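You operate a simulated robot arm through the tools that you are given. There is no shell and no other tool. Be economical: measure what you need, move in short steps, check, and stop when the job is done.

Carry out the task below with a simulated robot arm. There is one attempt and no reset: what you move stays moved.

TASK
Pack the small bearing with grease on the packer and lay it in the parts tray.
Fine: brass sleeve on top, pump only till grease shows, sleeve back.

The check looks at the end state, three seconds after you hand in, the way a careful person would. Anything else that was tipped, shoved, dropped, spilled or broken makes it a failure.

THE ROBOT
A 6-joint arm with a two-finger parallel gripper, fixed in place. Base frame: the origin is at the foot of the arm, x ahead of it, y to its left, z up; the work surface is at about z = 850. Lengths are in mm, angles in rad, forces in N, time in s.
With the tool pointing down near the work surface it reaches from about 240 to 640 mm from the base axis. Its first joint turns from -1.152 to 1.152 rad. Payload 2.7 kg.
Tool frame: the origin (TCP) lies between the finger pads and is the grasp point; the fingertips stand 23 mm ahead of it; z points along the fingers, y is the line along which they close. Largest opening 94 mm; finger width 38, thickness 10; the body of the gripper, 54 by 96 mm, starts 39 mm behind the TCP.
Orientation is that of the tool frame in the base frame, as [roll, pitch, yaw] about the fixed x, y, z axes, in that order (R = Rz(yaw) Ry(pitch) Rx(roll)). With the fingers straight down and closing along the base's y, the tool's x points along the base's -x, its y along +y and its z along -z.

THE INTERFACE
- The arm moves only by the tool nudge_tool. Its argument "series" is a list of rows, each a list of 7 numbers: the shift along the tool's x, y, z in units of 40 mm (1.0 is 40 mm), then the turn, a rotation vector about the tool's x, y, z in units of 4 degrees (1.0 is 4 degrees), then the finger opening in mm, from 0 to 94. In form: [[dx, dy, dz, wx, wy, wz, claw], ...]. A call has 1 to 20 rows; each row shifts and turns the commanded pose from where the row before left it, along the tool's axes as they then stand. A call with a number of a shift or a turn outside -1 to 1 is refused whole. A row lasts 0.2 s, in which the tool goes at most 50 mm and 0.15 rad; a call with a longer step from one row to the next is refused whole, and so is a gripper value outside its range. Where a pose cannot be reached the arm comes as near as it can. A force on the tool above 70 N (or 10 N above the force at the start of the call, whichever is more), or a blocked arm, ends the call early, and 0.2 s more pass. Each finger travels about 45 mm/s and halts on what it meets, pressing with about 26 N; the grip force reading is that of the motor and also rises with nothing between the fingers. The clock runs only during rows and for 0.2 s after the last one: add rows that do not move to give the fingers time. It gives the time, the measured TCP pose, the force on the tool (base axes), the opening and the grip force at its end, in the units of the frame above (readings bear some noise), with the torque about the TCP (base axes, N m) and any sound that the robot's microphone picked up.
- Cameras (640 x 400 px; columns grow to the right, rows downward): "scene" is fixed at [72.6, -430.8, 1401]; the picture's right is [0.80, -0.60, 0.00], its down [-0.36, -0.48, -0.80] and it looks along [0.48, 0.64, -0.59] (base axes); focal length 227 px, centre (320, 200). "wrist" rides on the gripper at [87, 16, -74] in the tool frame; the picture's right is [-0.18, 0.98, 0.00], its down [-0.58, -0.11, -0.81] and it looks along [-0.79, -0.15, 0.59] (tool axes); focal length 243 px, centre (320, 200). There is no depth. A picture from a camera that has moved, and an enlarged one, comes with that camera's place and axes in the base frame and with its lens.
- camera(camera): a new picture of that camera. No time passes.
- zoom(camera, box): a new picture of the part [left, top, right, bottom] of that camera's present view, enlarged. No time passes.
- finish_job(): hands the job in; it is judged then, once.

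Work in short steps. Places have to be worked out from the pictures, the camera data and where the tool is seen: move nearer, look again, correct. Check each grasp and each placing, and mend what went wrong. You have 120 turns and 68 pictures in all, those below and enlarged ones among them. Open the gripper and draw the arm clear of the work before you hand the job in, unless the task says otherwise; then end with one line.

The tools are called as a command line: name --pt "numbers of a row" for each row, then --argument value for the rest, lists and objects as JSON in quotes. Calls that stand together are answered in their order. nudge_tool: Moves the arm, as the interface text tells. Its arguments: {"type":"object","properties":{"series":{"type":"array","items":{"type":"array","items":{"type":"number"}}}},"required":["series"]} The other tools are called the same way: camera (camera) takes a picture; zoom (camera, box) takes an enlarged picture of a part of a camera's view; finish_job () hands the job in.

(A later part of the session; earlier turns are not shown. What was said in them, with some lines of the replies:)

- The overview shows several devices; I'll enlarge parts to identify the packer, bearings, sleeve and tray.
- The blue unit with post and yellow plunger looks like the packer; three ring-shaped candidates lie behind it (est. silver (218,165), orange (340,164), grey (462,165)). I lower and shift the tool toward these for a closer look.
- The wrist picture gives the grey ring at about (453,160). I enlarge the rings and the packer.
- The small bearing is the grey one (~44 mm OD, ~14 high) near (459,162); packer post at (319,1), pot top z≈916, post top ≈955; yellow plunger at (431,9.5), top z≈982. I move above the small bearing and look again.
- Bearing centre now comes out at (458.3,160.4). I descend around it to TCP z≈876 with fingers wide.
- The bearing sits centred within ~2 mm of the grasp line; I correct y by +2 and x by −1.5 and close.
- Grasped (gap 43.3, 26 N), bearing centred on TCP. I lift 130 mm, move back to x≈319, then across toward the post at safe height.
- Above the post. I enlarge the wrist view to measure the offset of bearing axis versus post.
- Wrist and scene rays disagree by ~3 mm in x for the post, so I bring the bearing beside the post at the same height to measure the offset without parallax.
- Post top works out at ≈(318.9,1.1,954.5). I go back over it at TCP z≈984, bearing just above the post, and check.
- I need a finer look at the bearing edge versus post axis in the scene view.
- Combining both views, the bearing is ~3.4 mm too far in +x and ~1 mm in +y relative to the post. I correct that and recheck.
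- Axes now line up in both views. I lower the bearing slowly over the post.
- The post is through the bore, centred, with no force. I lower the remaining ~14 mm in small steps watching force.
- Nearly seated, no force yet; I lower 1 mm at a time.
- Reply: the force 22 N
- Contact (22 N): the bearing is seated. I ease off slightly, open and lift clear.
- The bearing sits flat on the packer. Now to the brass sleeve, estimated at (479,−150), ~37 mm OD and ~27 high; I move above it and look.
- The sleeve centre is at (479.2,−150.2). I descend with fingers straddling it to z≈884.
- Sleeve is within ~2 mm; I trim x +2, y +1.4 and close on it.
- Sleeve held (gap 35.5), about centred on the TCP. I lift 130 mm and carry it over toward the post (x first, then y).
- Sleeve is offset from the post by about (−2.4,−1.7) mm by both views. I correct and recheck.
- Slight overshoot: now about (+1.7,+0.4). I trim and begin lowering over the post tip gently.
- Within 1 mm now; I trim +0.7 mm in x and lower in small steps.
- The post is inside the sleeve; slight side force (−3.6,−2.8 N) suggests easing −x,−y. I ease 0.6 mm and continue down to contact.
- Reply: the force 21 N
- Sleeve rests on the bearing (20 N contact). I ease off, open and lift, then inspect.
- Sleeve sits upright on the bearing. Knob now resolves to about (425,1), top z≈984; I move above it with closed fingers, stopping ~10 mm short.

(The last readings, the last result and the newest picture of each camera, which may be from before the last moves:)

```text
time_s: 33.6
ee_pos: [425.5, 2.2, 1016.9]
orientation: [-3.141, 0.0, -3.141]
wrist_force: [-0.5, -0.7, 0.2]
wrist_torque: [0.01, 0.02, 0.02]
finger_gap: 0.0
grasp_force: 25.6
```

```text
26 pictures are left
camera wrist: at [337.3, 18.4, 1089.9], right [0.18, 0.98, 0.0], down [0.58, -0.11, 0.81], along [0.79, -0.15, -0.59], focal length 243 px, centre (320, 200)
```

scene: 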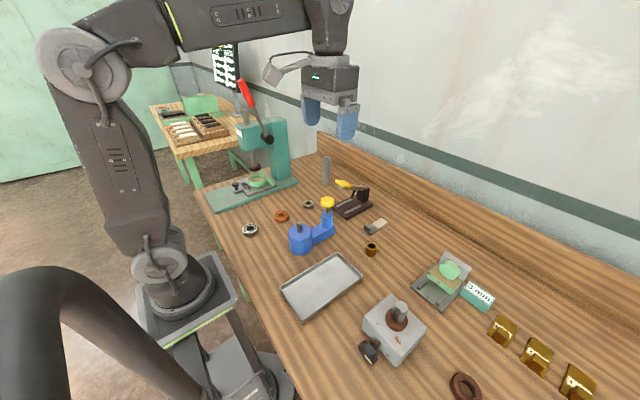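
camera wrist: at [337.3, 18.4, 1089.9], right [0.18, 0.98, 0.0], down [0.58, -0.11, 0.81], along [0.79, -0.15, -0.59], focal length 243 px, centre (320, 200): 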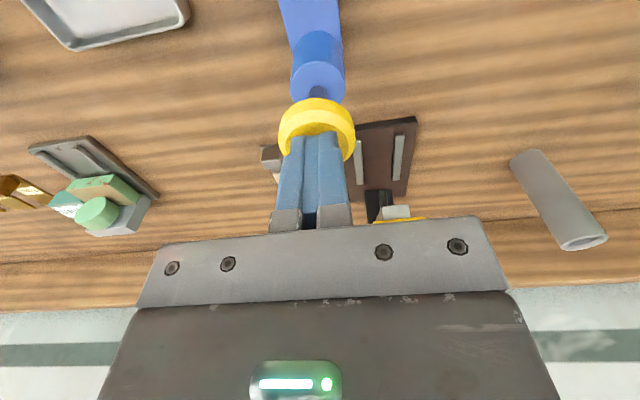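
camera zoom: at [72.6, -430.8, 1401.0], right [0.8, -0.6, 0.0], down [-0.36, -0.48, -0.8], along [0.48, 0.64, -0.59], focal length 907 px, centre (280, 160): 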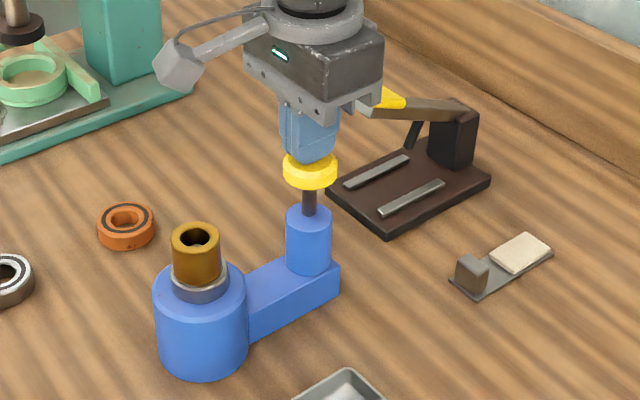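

Fingers are centred over the knob. I press down in small steps: about 10 mm to contact plus several of stroke.

nudge_tool --pt "0 0 0.1 0 0 0 0" --pt "0 0 0.1 0 0 0 0" --pt "0 0 0.1 0 0 0 0" --pt "0 0 0.1 0 0 0 0" --pt "0 0 0 0 0 0 0"

zoom --camera "scene" --box '[280, 180, 350, 250]'

```text
time_s: 34.8
ee_pos: [424.9, 3.9, 999.8]
orientation: [3.141, 0.002, -3.14]
wrist_force: [-0.4, -3.6, 7.7]
wrist_torque: [-0.09, 0.09, 0.06]
finger_gap: 0.0
grasp_force: 26.4
heard: click
```

```text
5.71 times, centred on (315, 215) of scene
camera zoom: at [72.5, -430.9, 1401.0], right [0.8, -0.6, 0.0], down [-0.36, -0.48, -0.8], along [0.48, 0.64, -0.59], focal length 1296 px, centre (349, 114)
```

zoom: 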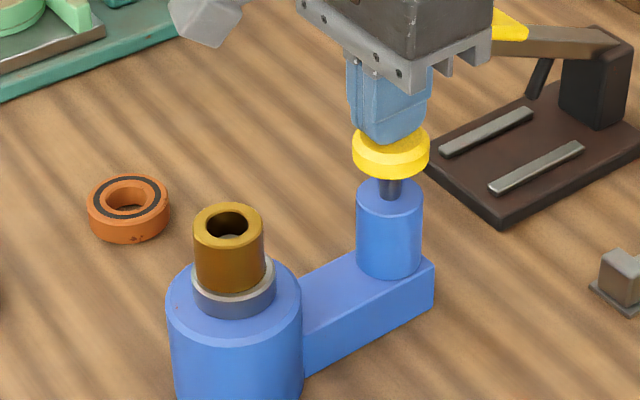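

A click came and the knob has gone down ~10 mm with a light force. I release the knob and check whether grease shows.

nudge_tool --pt "0 0 -0.2 0 0 0 0" --pt "0 0 -0.2 0 0 0 0" --pt "0 0 0 0 0 0 0"

zoom --camera "scene" --box '[290, 200, 350, 240]'

```text
time_s: 35.6
ee_pos: [423.3, 1.7, 1015.5]
orientation: [3.141, 0.0, -3.141]
wrist_force: [-0.4, -0.5, 0.1]
wrist_torque: [0.0, 0.02, -0.02]
finger_gap: 0.0
grasp_force: 25.9
```

```text
10.00 times, centred on (320, 220) of scene
camera zoom: at [72.6, -430.8, 1401.0], right [0.8, -0.6, 0.0], down [-0.36, -0.48, -0.8], along [0.48, 0.64, -0.59], focal length 2268 px, centre (320, 0)
```

zoom: 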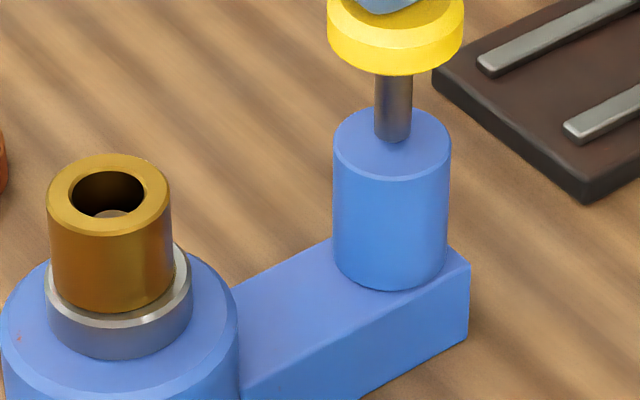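

The knob springs back; no grease yet. One more identical stroke, then look.

nudge_tool --pt "0 0 0.1 0 0 0 0" --pt "0 0 0.1 0 0 0 0" --pt "0 0 0.1 0 0 0 0" --pt "0 0 0.1 0 0 0 0" --pt "0 0 0 0 0 0 0" --pt "0 0 -0.2 0 0 0 0" --pt "0 0 -0.2 0 0 0 0" --pt "0 0 0 0 0 0 0"

zoom --camera "scene" --box '[285, 205, 325, 245]'

```text
time_s: 37.4
ee_pos: [424.2, 0.7, 1016.1]
orientation: [3.141, -0.001, -3.14]
wrist_force: [-0.2, -0.3, -0.8]
wrist_torque: [0.0, -0.03, -0.01]
finger_gap: 0.0
grasp_force: 26.1
heard: click
```

```text
10.00 times, centred on (305, 225) of scene
camera zoom: at [72.6, -430.8, 1401.0], right [0.8, -0.6, 0.0], down [-0.36, -0.48, -0.8], along [0.48, 0.64, -0.59], focal length 2268 px, centre (470, -50)
```

zoom: 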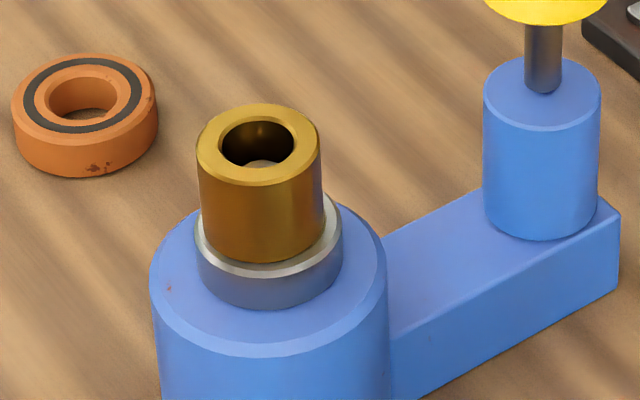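

Still no grease visible. Third stroke, then look.

nudge_tool --pt "0 0 0.1 0 0 0 0" --pt "0 0 0.1 0 0 0 0" --pt "0 0 0.1 0 0 0 0" --pt "0 0 0.1 0 0 0 0" --pt "0 0 0 0 0 0 0" --pt "0 0 -0.2 0 0 0 0" --pt "0 0 -0.2 0 0 0 0" --pt "0 0 0 0 0 0 0"

zoom --camera "scene" --box '[285, 205, 325, 245]'

```text
time_s: 39.2
ee_pos: [423.9, 1.5, 1015.0]
orientation: [3.141, -0.001, -3.139]
wrist_force: [-0.6, -0.1, 0.1]
wrist_torque: [0.01, 0.0, -0.01]
finger_gap: 0.0
grasp_force: 26.2
heard: click
```

```text
10.00 times, centred on (305, 225) of scene
camera zoom: at [72.6, -430.8, 1401.0], right [0.8, -0.6, 0.0], down [-0.36, -0.48, -0.8], along [0.48, 0.64, -0.59], focal length 2268 px, centre (470, -50)
```

zoom: 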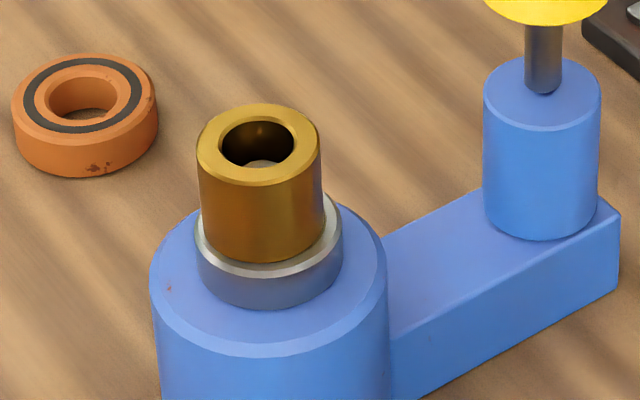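

No visible change; I try a fourth stroke slightly deeper (19 mm), noting the force at bottom.

nudge_tool --pt "0 0 0.1 0 0 0 0" --pt "0 0 0.1 0 0 0 0" --pt "0 0 0.1 0 0 0 0" --pt "0 0 0.1 0 0 0 0" --pt "0 0 0.075 0 0 0 0" --pt "0 0 0 0 0 0 0"

zoom --camera "scene" --box '[285, 200, 345, 240]'

```text
time_s: 40.6
ee_pos: [423.2, 1.8, 996.4]
orientation: [-3.14, 0.001, -3.14]
wrist_force: [-0.3, -1.2, 9.4]
wrist_torque: [-0.04, 0.18, 0.01]
finger_gap: 0.3
grasp_force: 26.6
heard: click
```

```text
10.00 times, centred on (315, 220) of scene
camera zoom: at [72.5, -430.8, 1401.0], right [0.8, -0.6, 0.0], down [-0.36, -0.48, -0.8], along [0.48, 0.64, -0.59], focal length 2268 px, centre (370, 0)
```

zoom: 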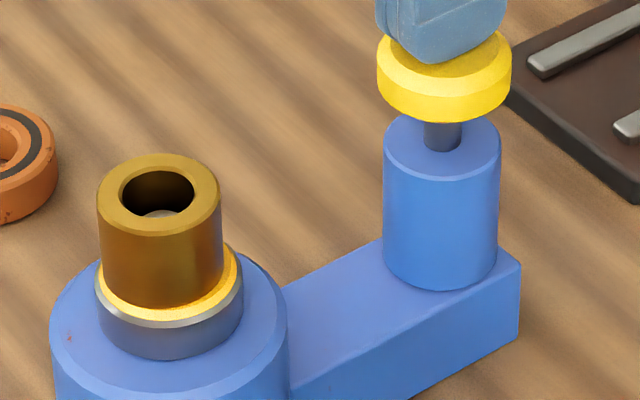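

Yellow grease now shows around the sleeve: pumping stops here. I raise off the knob, return along the known path over the sleeve and lower to the release pose.

nudge_tool --pt "0 0 -0.3 0 0 0 0" --pt "0 0 -0.6 0 0 0 0" --pt "0 0 -0.675 0 0 0 0" --pt "0.88 -0.01 0 0 0 0 20" --pt "0.88 -0.01 0 0 0 0 40" --pt "0.88 -0.01 0 0 0 0 60" --pt "0 0 0 0 0 0 60" --pt "0 0 0 0 0 0 60" --pt "0 0 0.8 0 0 0 60" --pt "0 0 0.8 0 0 0 60" --pt "0 0 0.6 0 0 0 60" --pt "0 0 0 0 0 0 60"

camera --camera "wrist"

```text
time_s: 43.2
ee_pos: [318.9, 2.6, 971.7]
orientation: [3.141, 0.0, -3.139]
wrist_force: [0.1, -0.6, 0.1]
wrist_torque: [0.03, 0.02, -0.02]
finger_gap: 60.2
grasp_force: 0.1
```

```text
20 pictures are left
camera wrist: at [232.4, 18.0, 1045.1], right [0.18, 0.98, 0.0], down [0.58, -0.11, 0.81], along [0.79, -0.15, -0.59], focal length 243 px, centre (320, 200)
```

wrist: 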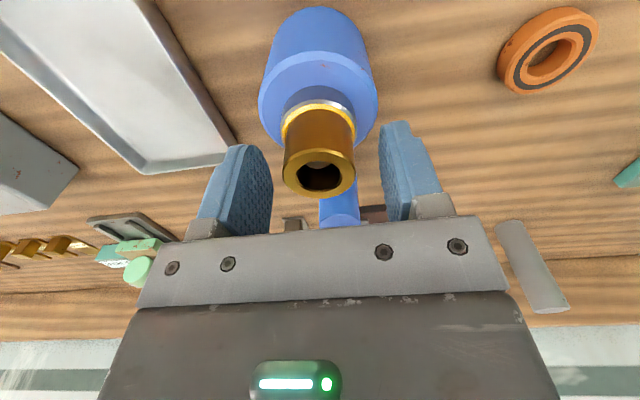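

Straddling the sleeve well centred. I lower 4 mm more to the original release height, close, and lift slowly, checking the bearing stays.

nudge_tool --pt "0 0 0.1 0 0 0 60" --pt "0 0 0 0 0 0 48" --pt "0 0 0 0 0 0 38" --pt "0 0 0 0 0 0 30" --pt "0 0 0 0 0 0 30" --pt "0 0 0 0 0 0 30" --pt "0 0 -0.2 0 0 0 30" --pt "0 0 -0.3 0 0 0 30" --pt "0 0 -0.5 0 0 0 30" --pt "0 0 -0.5 0 0 0 30" --pt "0 0 0 0 0 0 30"

zoom --camera "scene" --box '[280, 190, 340, 250]'

```text
time_s: 45.6
ee_pos: [317.7, 0.3, 1027.7]
orientation: [3.141, 0.001, -3.141]
wrist_force: [0.8, 0.6, -2.3]
wrist_torque: [-0.02, 0.0, -0.02]
finger_gap: 35.5
grasp_force: 26.0
```

```text
6.67 times, centred on (310, 220) of scene
camera zoom: at [72.6, -430.8, 1401.0], right [0.8, -0.6, 0.0], down [-0.36, -0.48, -0.8], along [0.48, 0.64, -0.59], focal length 1512 px, centre (387, 67)
```

zoom: 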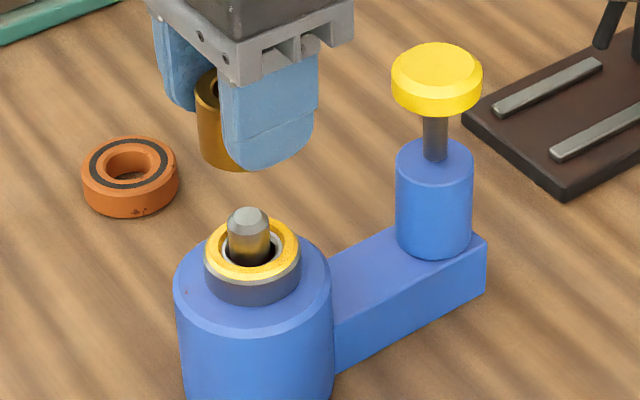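

Bearing stays with its grease ring; sleeve held. I carry the sleeve back to its original place, stopping ~6 mm above the table.

nudge_tool --pt "0 -0.9454 0 0 0 0 30" --pt "0 -0.9454 0 0 0 0 30" --pt "0 -0.9454 0 0 0 0 30" --pt "0 -0.9454 0 0 0 0 30" --pt "-0.8045 0 0 0 0 0 30" --pt "-0.8045 0 0 0 0 0 30" --pt "-0.8045 0 0 0 0 0 30" --pt "-0.8045 0 0 0 0 0 30" --pt "-0.8045 0 0 0 0 0 30" --pt "0 0 0.9 0 0 0 30" --pt "0 0 0.9 0 0 0 30" --pt "0 0 0.9 0 0 0 30" --pt "0 0 0.7 0 0 0 30" --pt "0 0 0 0 0 0 30"

camera --camera "wrist"

```text
time_s: 48.6
ee_pos: [477.8, -151.0, 891.5]
orientation: [-3.141, 0.001, -3.138]
wrist_force: [-0.5, 0.4, -0.6]
wrist_torque: [-0.02, 0.0, -0.02]
finger_gap: 35.4
grasp_force: 26.0
```

```text
18 pictures are left
camera wrist: at [390.7, -133.5, 965.6], right [0.18, 0.98, 0.0], down [0.58, -0.11, 0.81], along [0.79, -0.15, -0.59], focal length 243 px, centre (320, 200)
```

wrist: 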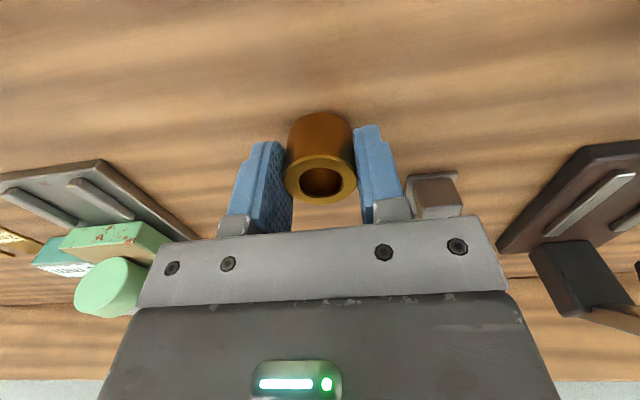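

Sleeve is over its original spot, ~6 mm up. I lower in 1–2 mm steps until contact.

nudge_tool --pt "0 0 0.06 0 0 0 30" --pt "0 0 0.04 0 0 0 30" --pt "0 0 0.03 0 0 0 30" --pt "0 0 0.015 0 0 0 30" --pt "0 0 0 0 0 0 30"

```text
time_s: 49.8
ee_pos: [478.8, -149.2, 885.2]
orientation: [3.141, -0.001, -3.14]
wrist_force: [0.5, 0.7, -1.9]
wrist_torque: [-0.02, 0.0, -0.04]
finger_gap: 35.5
grasp_force: 25.5
```

nudge_tool --pt "0 0 0.02 0 0 0 30" --pt "0 0 0.02 0 0 0 30" --pt "0 0 0 0 0 0 30"

```text
time_s: 50.6
ee_pos: [479.4, -150.6, 883.5]
orientation: [3.14, 0.0, -3.14]
wrist_force: [-0.7, 0.2, -1.8]
wrist_torque: [-0.02, 0.01, 0.04]
finger_gap: 35.5
grasp_force: 25.7
```

No contact yet (still −2 N of weight); I go on in 0.8 mm steps.

nudge_tool --pt "0 0 0.02 0 0 0 30" --pt "0 0 0.02 0 0 0 30" --pt "0 0 0 0 0 0 30"

```text
time_s: 51.4
ee_pos: [479.3, -149.6, 882.6]
orientation: [3.141, -0.002, -3.14]
wrist_force: [-0.1, 0.2, -2.1]
wrist_torque: [-0.02, -0.04, 0.0]
finger_gap: 35.4
grasp_force: 25.9
```

nudge_tool --pt "0 0 0.02 0 0 0 30" --pt "0 0 0.02 0 0 0 30" --pt "0 0 0 0 0 0 30"

zoom --camera "scene" --box '[350, 230, 390, 270]'

```text
time_s: 52.2
ee_pos: [479.1, -150.5, 882.7]
orientation: [-3.141, 0.002, -3.141]
wrist_force: [0.0, 2.9, 5.0]
wrist_torque: [0.13, 0.12, 0.0]
finger_gap: 35.6
grasp_force: 25.7
```

```text
10.00 times, centred on (370, 250) of scene
camera zoom: at [72.5, -430.7, 1401.0], right [0.8, -0.6, 0.0], down [-0.36, -0.48, -0.8], along [0.48, 0.64, -0.59], focal length 2268 px, centre (-180, -300)
```

zoom: 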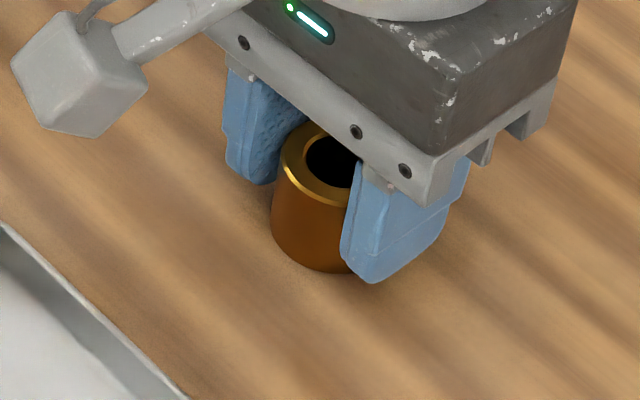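

Contact (5 N): the sleeve stands on the table. I release, lift, and return over the packer with fingers at 66.

nudge_tool --pt "0 0 0 0 0 0 45" --pt "0 0 0 0 0 0 60" --pt "0 0 0 0 0 0 66" --pt "0 0 -0.5 0 0 0 66" --pt "0 0 -1 0 0 0 66" --pt "0 0 -1 0 0 0 66" --pt "0 0 -1 0 0 0 66" --pt "0 0 -1 0 0 0 66" --pt "0.8045 0 0 0 0 0 66" --pt "0.8045 0 0 0 0 0 66" --pt "0.8045 0 0 0 0 0 66" --pt "0.8045 0 0 0 0 0 66" --pt "0.8045 0 0 0 0 0 66" --pt "0 0.9454 0 0 0 0 66" --pt "0 0.9454 0 0 0 0 66" --pt "0 0.9454 0 0 0 0 66" --pt "0 0.9454 0 0 0 0 66" --pt "0 0 0 0 0 0 66"

camera --camera "wrist"

zoom --camera "scene" --box '[260, 200, 400, 340]'

```text
time_s: 56.0
ee_pos: [319.4, 2.0, 1061.0]
orientation: [-3.141, -0.001, -3.141]
wrist_force: [-0.5, -0.3, -0.9]
wrist_torque: [0.0, 0.0, -0.01]
finger_gap: 65.9
grasp_force: 0.0
```

```text
16 pictures are left
camera wrist: at [230.9, 19.1, 1134.3], right [0.18, 0.98, 0.0], down [0.58, -0.11, 0.81], along [0.79, -0.15, -0.59], focal length 243 px, centre (320, 200)
```

wrist: 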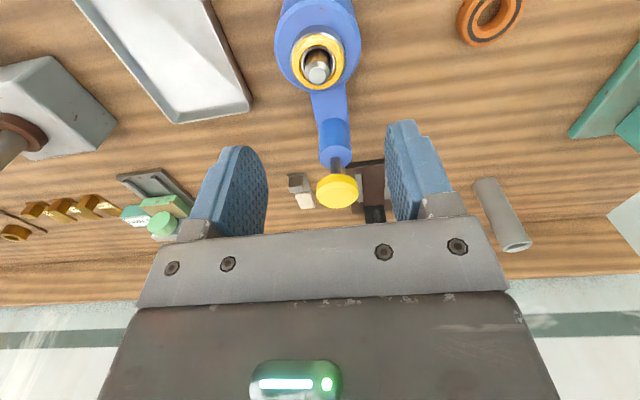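

```text
2.86 times, centred on (330, 270) of scene
camera zoom: at [72.6, -430.7, 1401.0], right [0.8, -0.6, 0.0], down [-0.36, -0.48, -0.8], along [0.48, 0.64, -0.59], focal length 648 px, centre (291, 0)
```

zoom: 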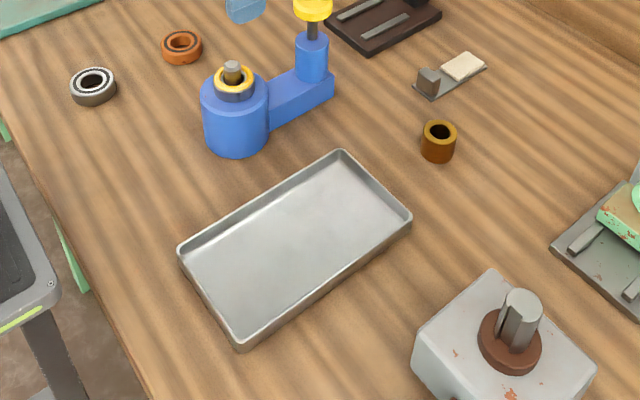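

Sleeve stands back in place; tray spans x≈190–389, y≈−202…−100 (centre ≈(285,−152)). I descend around the bearing to TCP z≈946.5.

nudge_tool --pt "0 0 0.8 0 0 0 66" --pt "0 0 0.8 0 0 0 66" --pt "0 0 0.7 0 0 0 66" --pt "0 0 0.45 0 0 0 66" --pt "0 0 0.1 0 0 0 66" --pt "0 0 0 0 0 0 66"

camera --camera "wrist"

```text
time_s: 57.4
ee_pos: [317.9, 2.0, 946.8]
orientation: [3.141, 0.0, -3.14]
wrist_force: [-0.1, 0.6, -0.1]
wrist_torque: [0.02, -0.03, 0.01]
finger_gap: 66.0
grasp_force: 0.1
```

```text
14 pictures are left
camera wrist: at [230.6, 17.4, 1020.1], right [0.18, 0.98, 0.0], down [0.58, -0.11, 0.81], along [0.79, -0.15, -0.59], focal length 243 px, centre (320, 200)
```

wrist: 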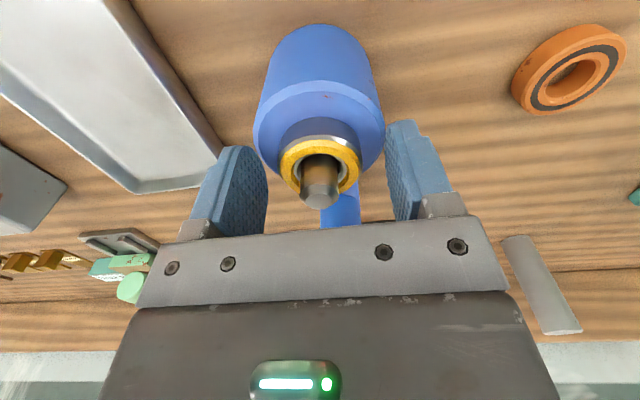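

Centred; I close on the bearing and lift it off the post.

nudge_tool --pt "0 0 0 0 0 0 54" --pt "0 0 0 0 0 0 44" --pt "0 0 0 0 0 0 36" --pt "0 0 0 0 0 0 36" --pt "0 0 0 0 0 0 36" --pt "0 0 -0.2 0 0 0 36" --pt "0 0 -0.4 0 0 0 36" --pt "0 0 -0.5 0 0 0 36" --pt "0 0 -0.7 0 0 0 36" --pt "0 0 0 0 0 0 36"

camera --camera "wrist"

```text
time_s: 59.6
ee_pos: [317.8, -0.6, 1019.7]
orientation: [-3.141, 0.0, -3.139]
wrist_force: [1.0, 0.9, -0.6]
wrist_torque: [-0.01, 0.0, 0.02]
finger_gap: 43.4
grasp_force: 25.5
```

```text
13 pictures are left
camera wrist: at [230.0, 16.4, 1093.6], right [0.18, 0.98, 0.0], down [0.58, -0.11, 0.81], along [0.79, -0.15, -0.59], focal length 243 px, centre (320, 200)
```

wrist: 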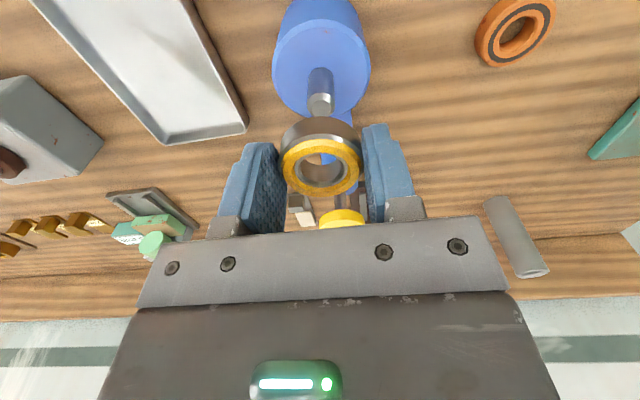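

Bearing is off the post, held level. I carry it over the tray centre and lower part way.

nudge_tool --pt "0.11 -0.94 0 0 0 0 36" --pt "0.11 -0.94 0 0 0 0 36" --pt "0.11 -0.94 0 0 0 0 36" --pt "0.11 -0.94 0 0 0 0 36" --pt "0 0 0.8 0 0 0 36" --pt "0 0 0.8 0 0 0 36" --pt "0 0 0.775 0 0 0 36" --pt "0 0 0 0 0 0 36"

camera --camera "wrist"

camera --camera "scene"

```text
time_s: 61.4
ee_pos: [300.6, -152.6, 923.1]
orientation: [-3.141, 0.0, -3.14]
wrist_force: [-0.5, 0.4, -1.3]
wrist_torque: [0.01, 0.02, 0.01]
finger_gap: 43.0
grasp_force: 26.0
```

```text
12 pictures are left
camera wrist: at [212.8, -135.1, 996.7], right [0.18, 0.98, 0.0], down [0.58, -0.11, 0.81], along [0.79, -0.15, -0.59], focal length 243 px, centre (320, 200)
```

wrist: 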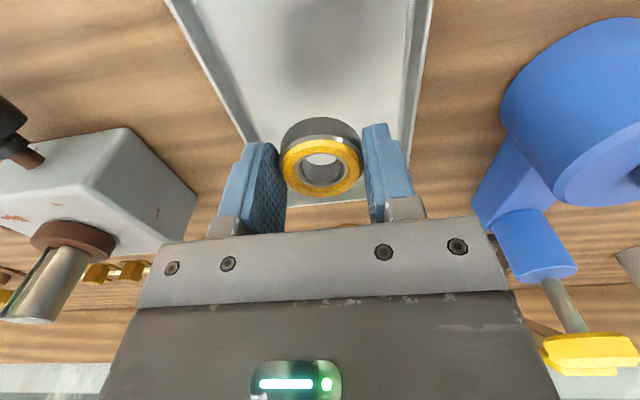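

```text
11 pictures are left
```

scene: 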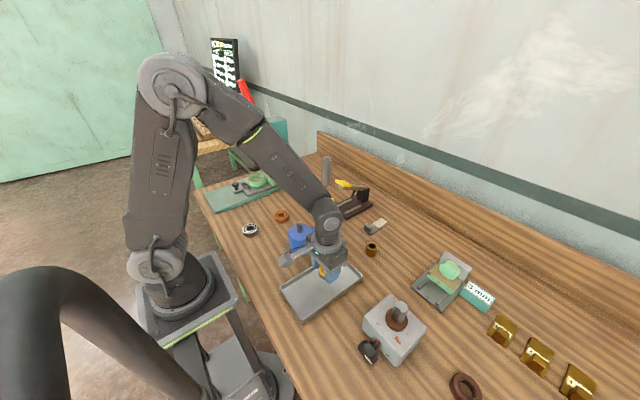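

Bearing is over the tray interior, centred. I lower 36 mm, then creep to contact.

nudge_tool --pt "0 0 0.4 0 0 0 36" --pt "0 0 0.3 0 0 0 36" --pt "0 0 0.2 0 0 0 36" --pt "0 0 0.05 0 0 0 36" --pt "0 0 0 0 0 0 36"

zoom --camera "wrist" --box '[200, 60, 440, 240]'

```text
time_s: 62.6
ee_pos: [301.4, -149.4, 886.3]
orientation: [3.141, 0.0, -3.139]
wrist_force: [1.1, -0.3, -2.1]
wrist_torque: [0.0, 0.0, 0.03]
finger_gap: 43.2
grasp_force: 25.8
```

```text
2.22 times, centred on (320, 150) of wrist
camera zoom: at [213.4, -132.9, 960.0], right [0.18, 0.98, 0.0], down [0.58, -0.11, 0.81], along [0.79, -0.15, -0.59], focal length 539 px, centre (320, 311)
```

zoom: 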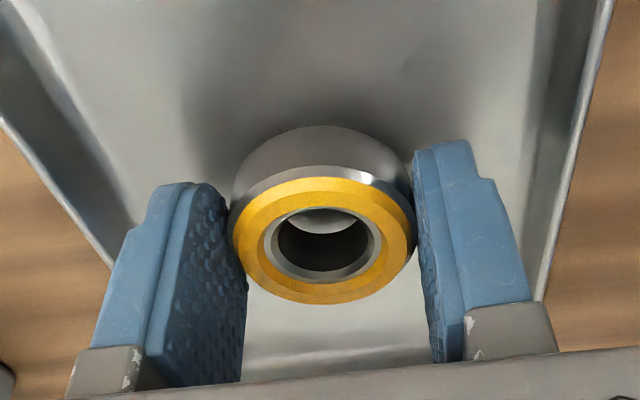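

Just above the tray floor; I creep down 1 mm per step.

nudge_tool --pt "0 0 0.025 0 0 0 36" --pt "0 0 0.025 0 0 0 36" --pt "0 0 0.025 0 0 0 36" --pt "0 0 0 0 0 0 36"

```text
time_s: 63.6
ee_pos: [300.4, -150.2, 881.8]
orientation: [-3.14, 0.0, -3.14]
wrist_force: [-0.1, 0.0, -1.8]
wrist_torque: [0.0, -0.04, 0.01]
finger_gap: 43.2
grasp_force: 25.8
```

nudge_tool --pt "0 0 0.02 0 0 0 36" --pt "0 0 0.02 0 0 0 36" --pt "0 0 0 0 0 0 36"

```text
time_s: 64.4
ee_pos: [301.4, -150.0, 880.4]
orientation: [-3.141, 0.0, -3.14]
wrist_force: [-1.4, -1.0, -0.8]
wrist_torque: [0.01, -0.01, 0.01]
finger_gap: 43.2
grasp_force: 26.0
```

nudge_tool --pt "0 0 0.02 0 0 0 36" --pt "0 0 0.02 0 0 0 36" --pt "0 0 0 0 0 0 36"

```text
time_s: 65.2
ee_pos: [300.3, -151.2, 881.3]
orientation: [-3.14, 0.004, -3.14]
wrist_force: [-5.3, -2.7, 21.7]
wrist_torque: [0.1, 0.13, 0.04]
finger_gap: 43.2
grasp_force: 26.2
```

Contact with the tray floor (22 N). I ease off, open modestly to 54 mm so the fingers stay inside the walls, then lift clear.

nudge_tool --pt "0 0 -0.025 0 0 0 36" --pt "0 0 0 0 0 0 48" --pt "0 0 0 0 0 0 54" --pt "0 0 0 0 0 0 54" --pt "0 0 -0.4 0 0 0 54" --pt "0 0 -0.8 0 0 0 54" --pt "0 0 -1 0 0 0 60" --pt "0 0 -1 0 0 0 60" --pt "0 0 -1 0 0 0 60" --pt "0 0 -1 0 0 0 60" --pt "0 0 0 0 0 0 60"

zoom --camera "scene" --box '[250, 190, 420, 330]'

camera --camera "wrist"

```text
time_s: 67.6
ee_pos: [299.8, -148.4, 1088.4]
orientation: [-3.141, 0.001, -3.141]
wrist_force: [0.0, 0.4, 0.4]
wrist_torque: [0.02, -0.01, 0.0]
finger_gap: 59.9
grasp_force: 0.1
```

```text
2.86 times, centred on (335, 260) of scene
camera zoom: at [72.6, -430.8, 1401.0], right [0.8, -0.6, 0.0], down [-0.36, -0.48, -0.8], along [0.48, 0.64, -0.59], focal length 648 px, centre (277, 29)
```

zoom: 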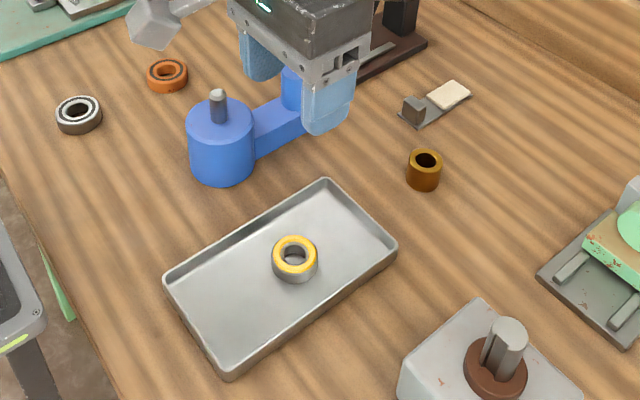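

```text
8 pictures are left
camera wrist: at [213.1, -131.8, 1162.5], right [0.18, 0.98, 0.0], down [0.58, -0.11, 0.81], along [0.79, -0.15, -0.59], focal length 243 px, centre (320, 200)
```

wrist: 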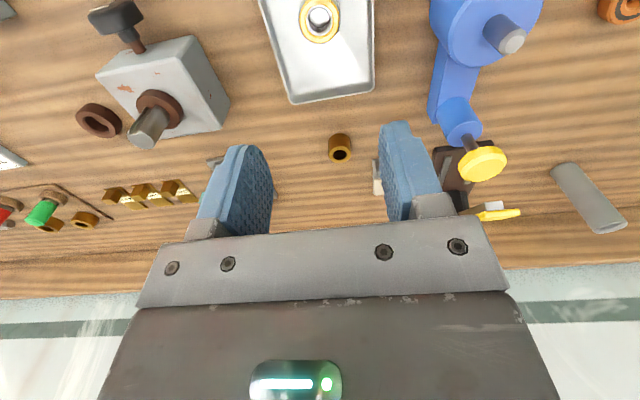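

The greased bearing lies flat in the tray, the sleeve stands back in its place, nothing else was disturbed, and the arm is open and clear, so I hand in.

finish_job

```text
The job is handed in.
```

The small bearing is packed and lying flat in the parts tray. I pumped four strokes and stopped as soon as grease showed. The brass sleeve is back where it stood.
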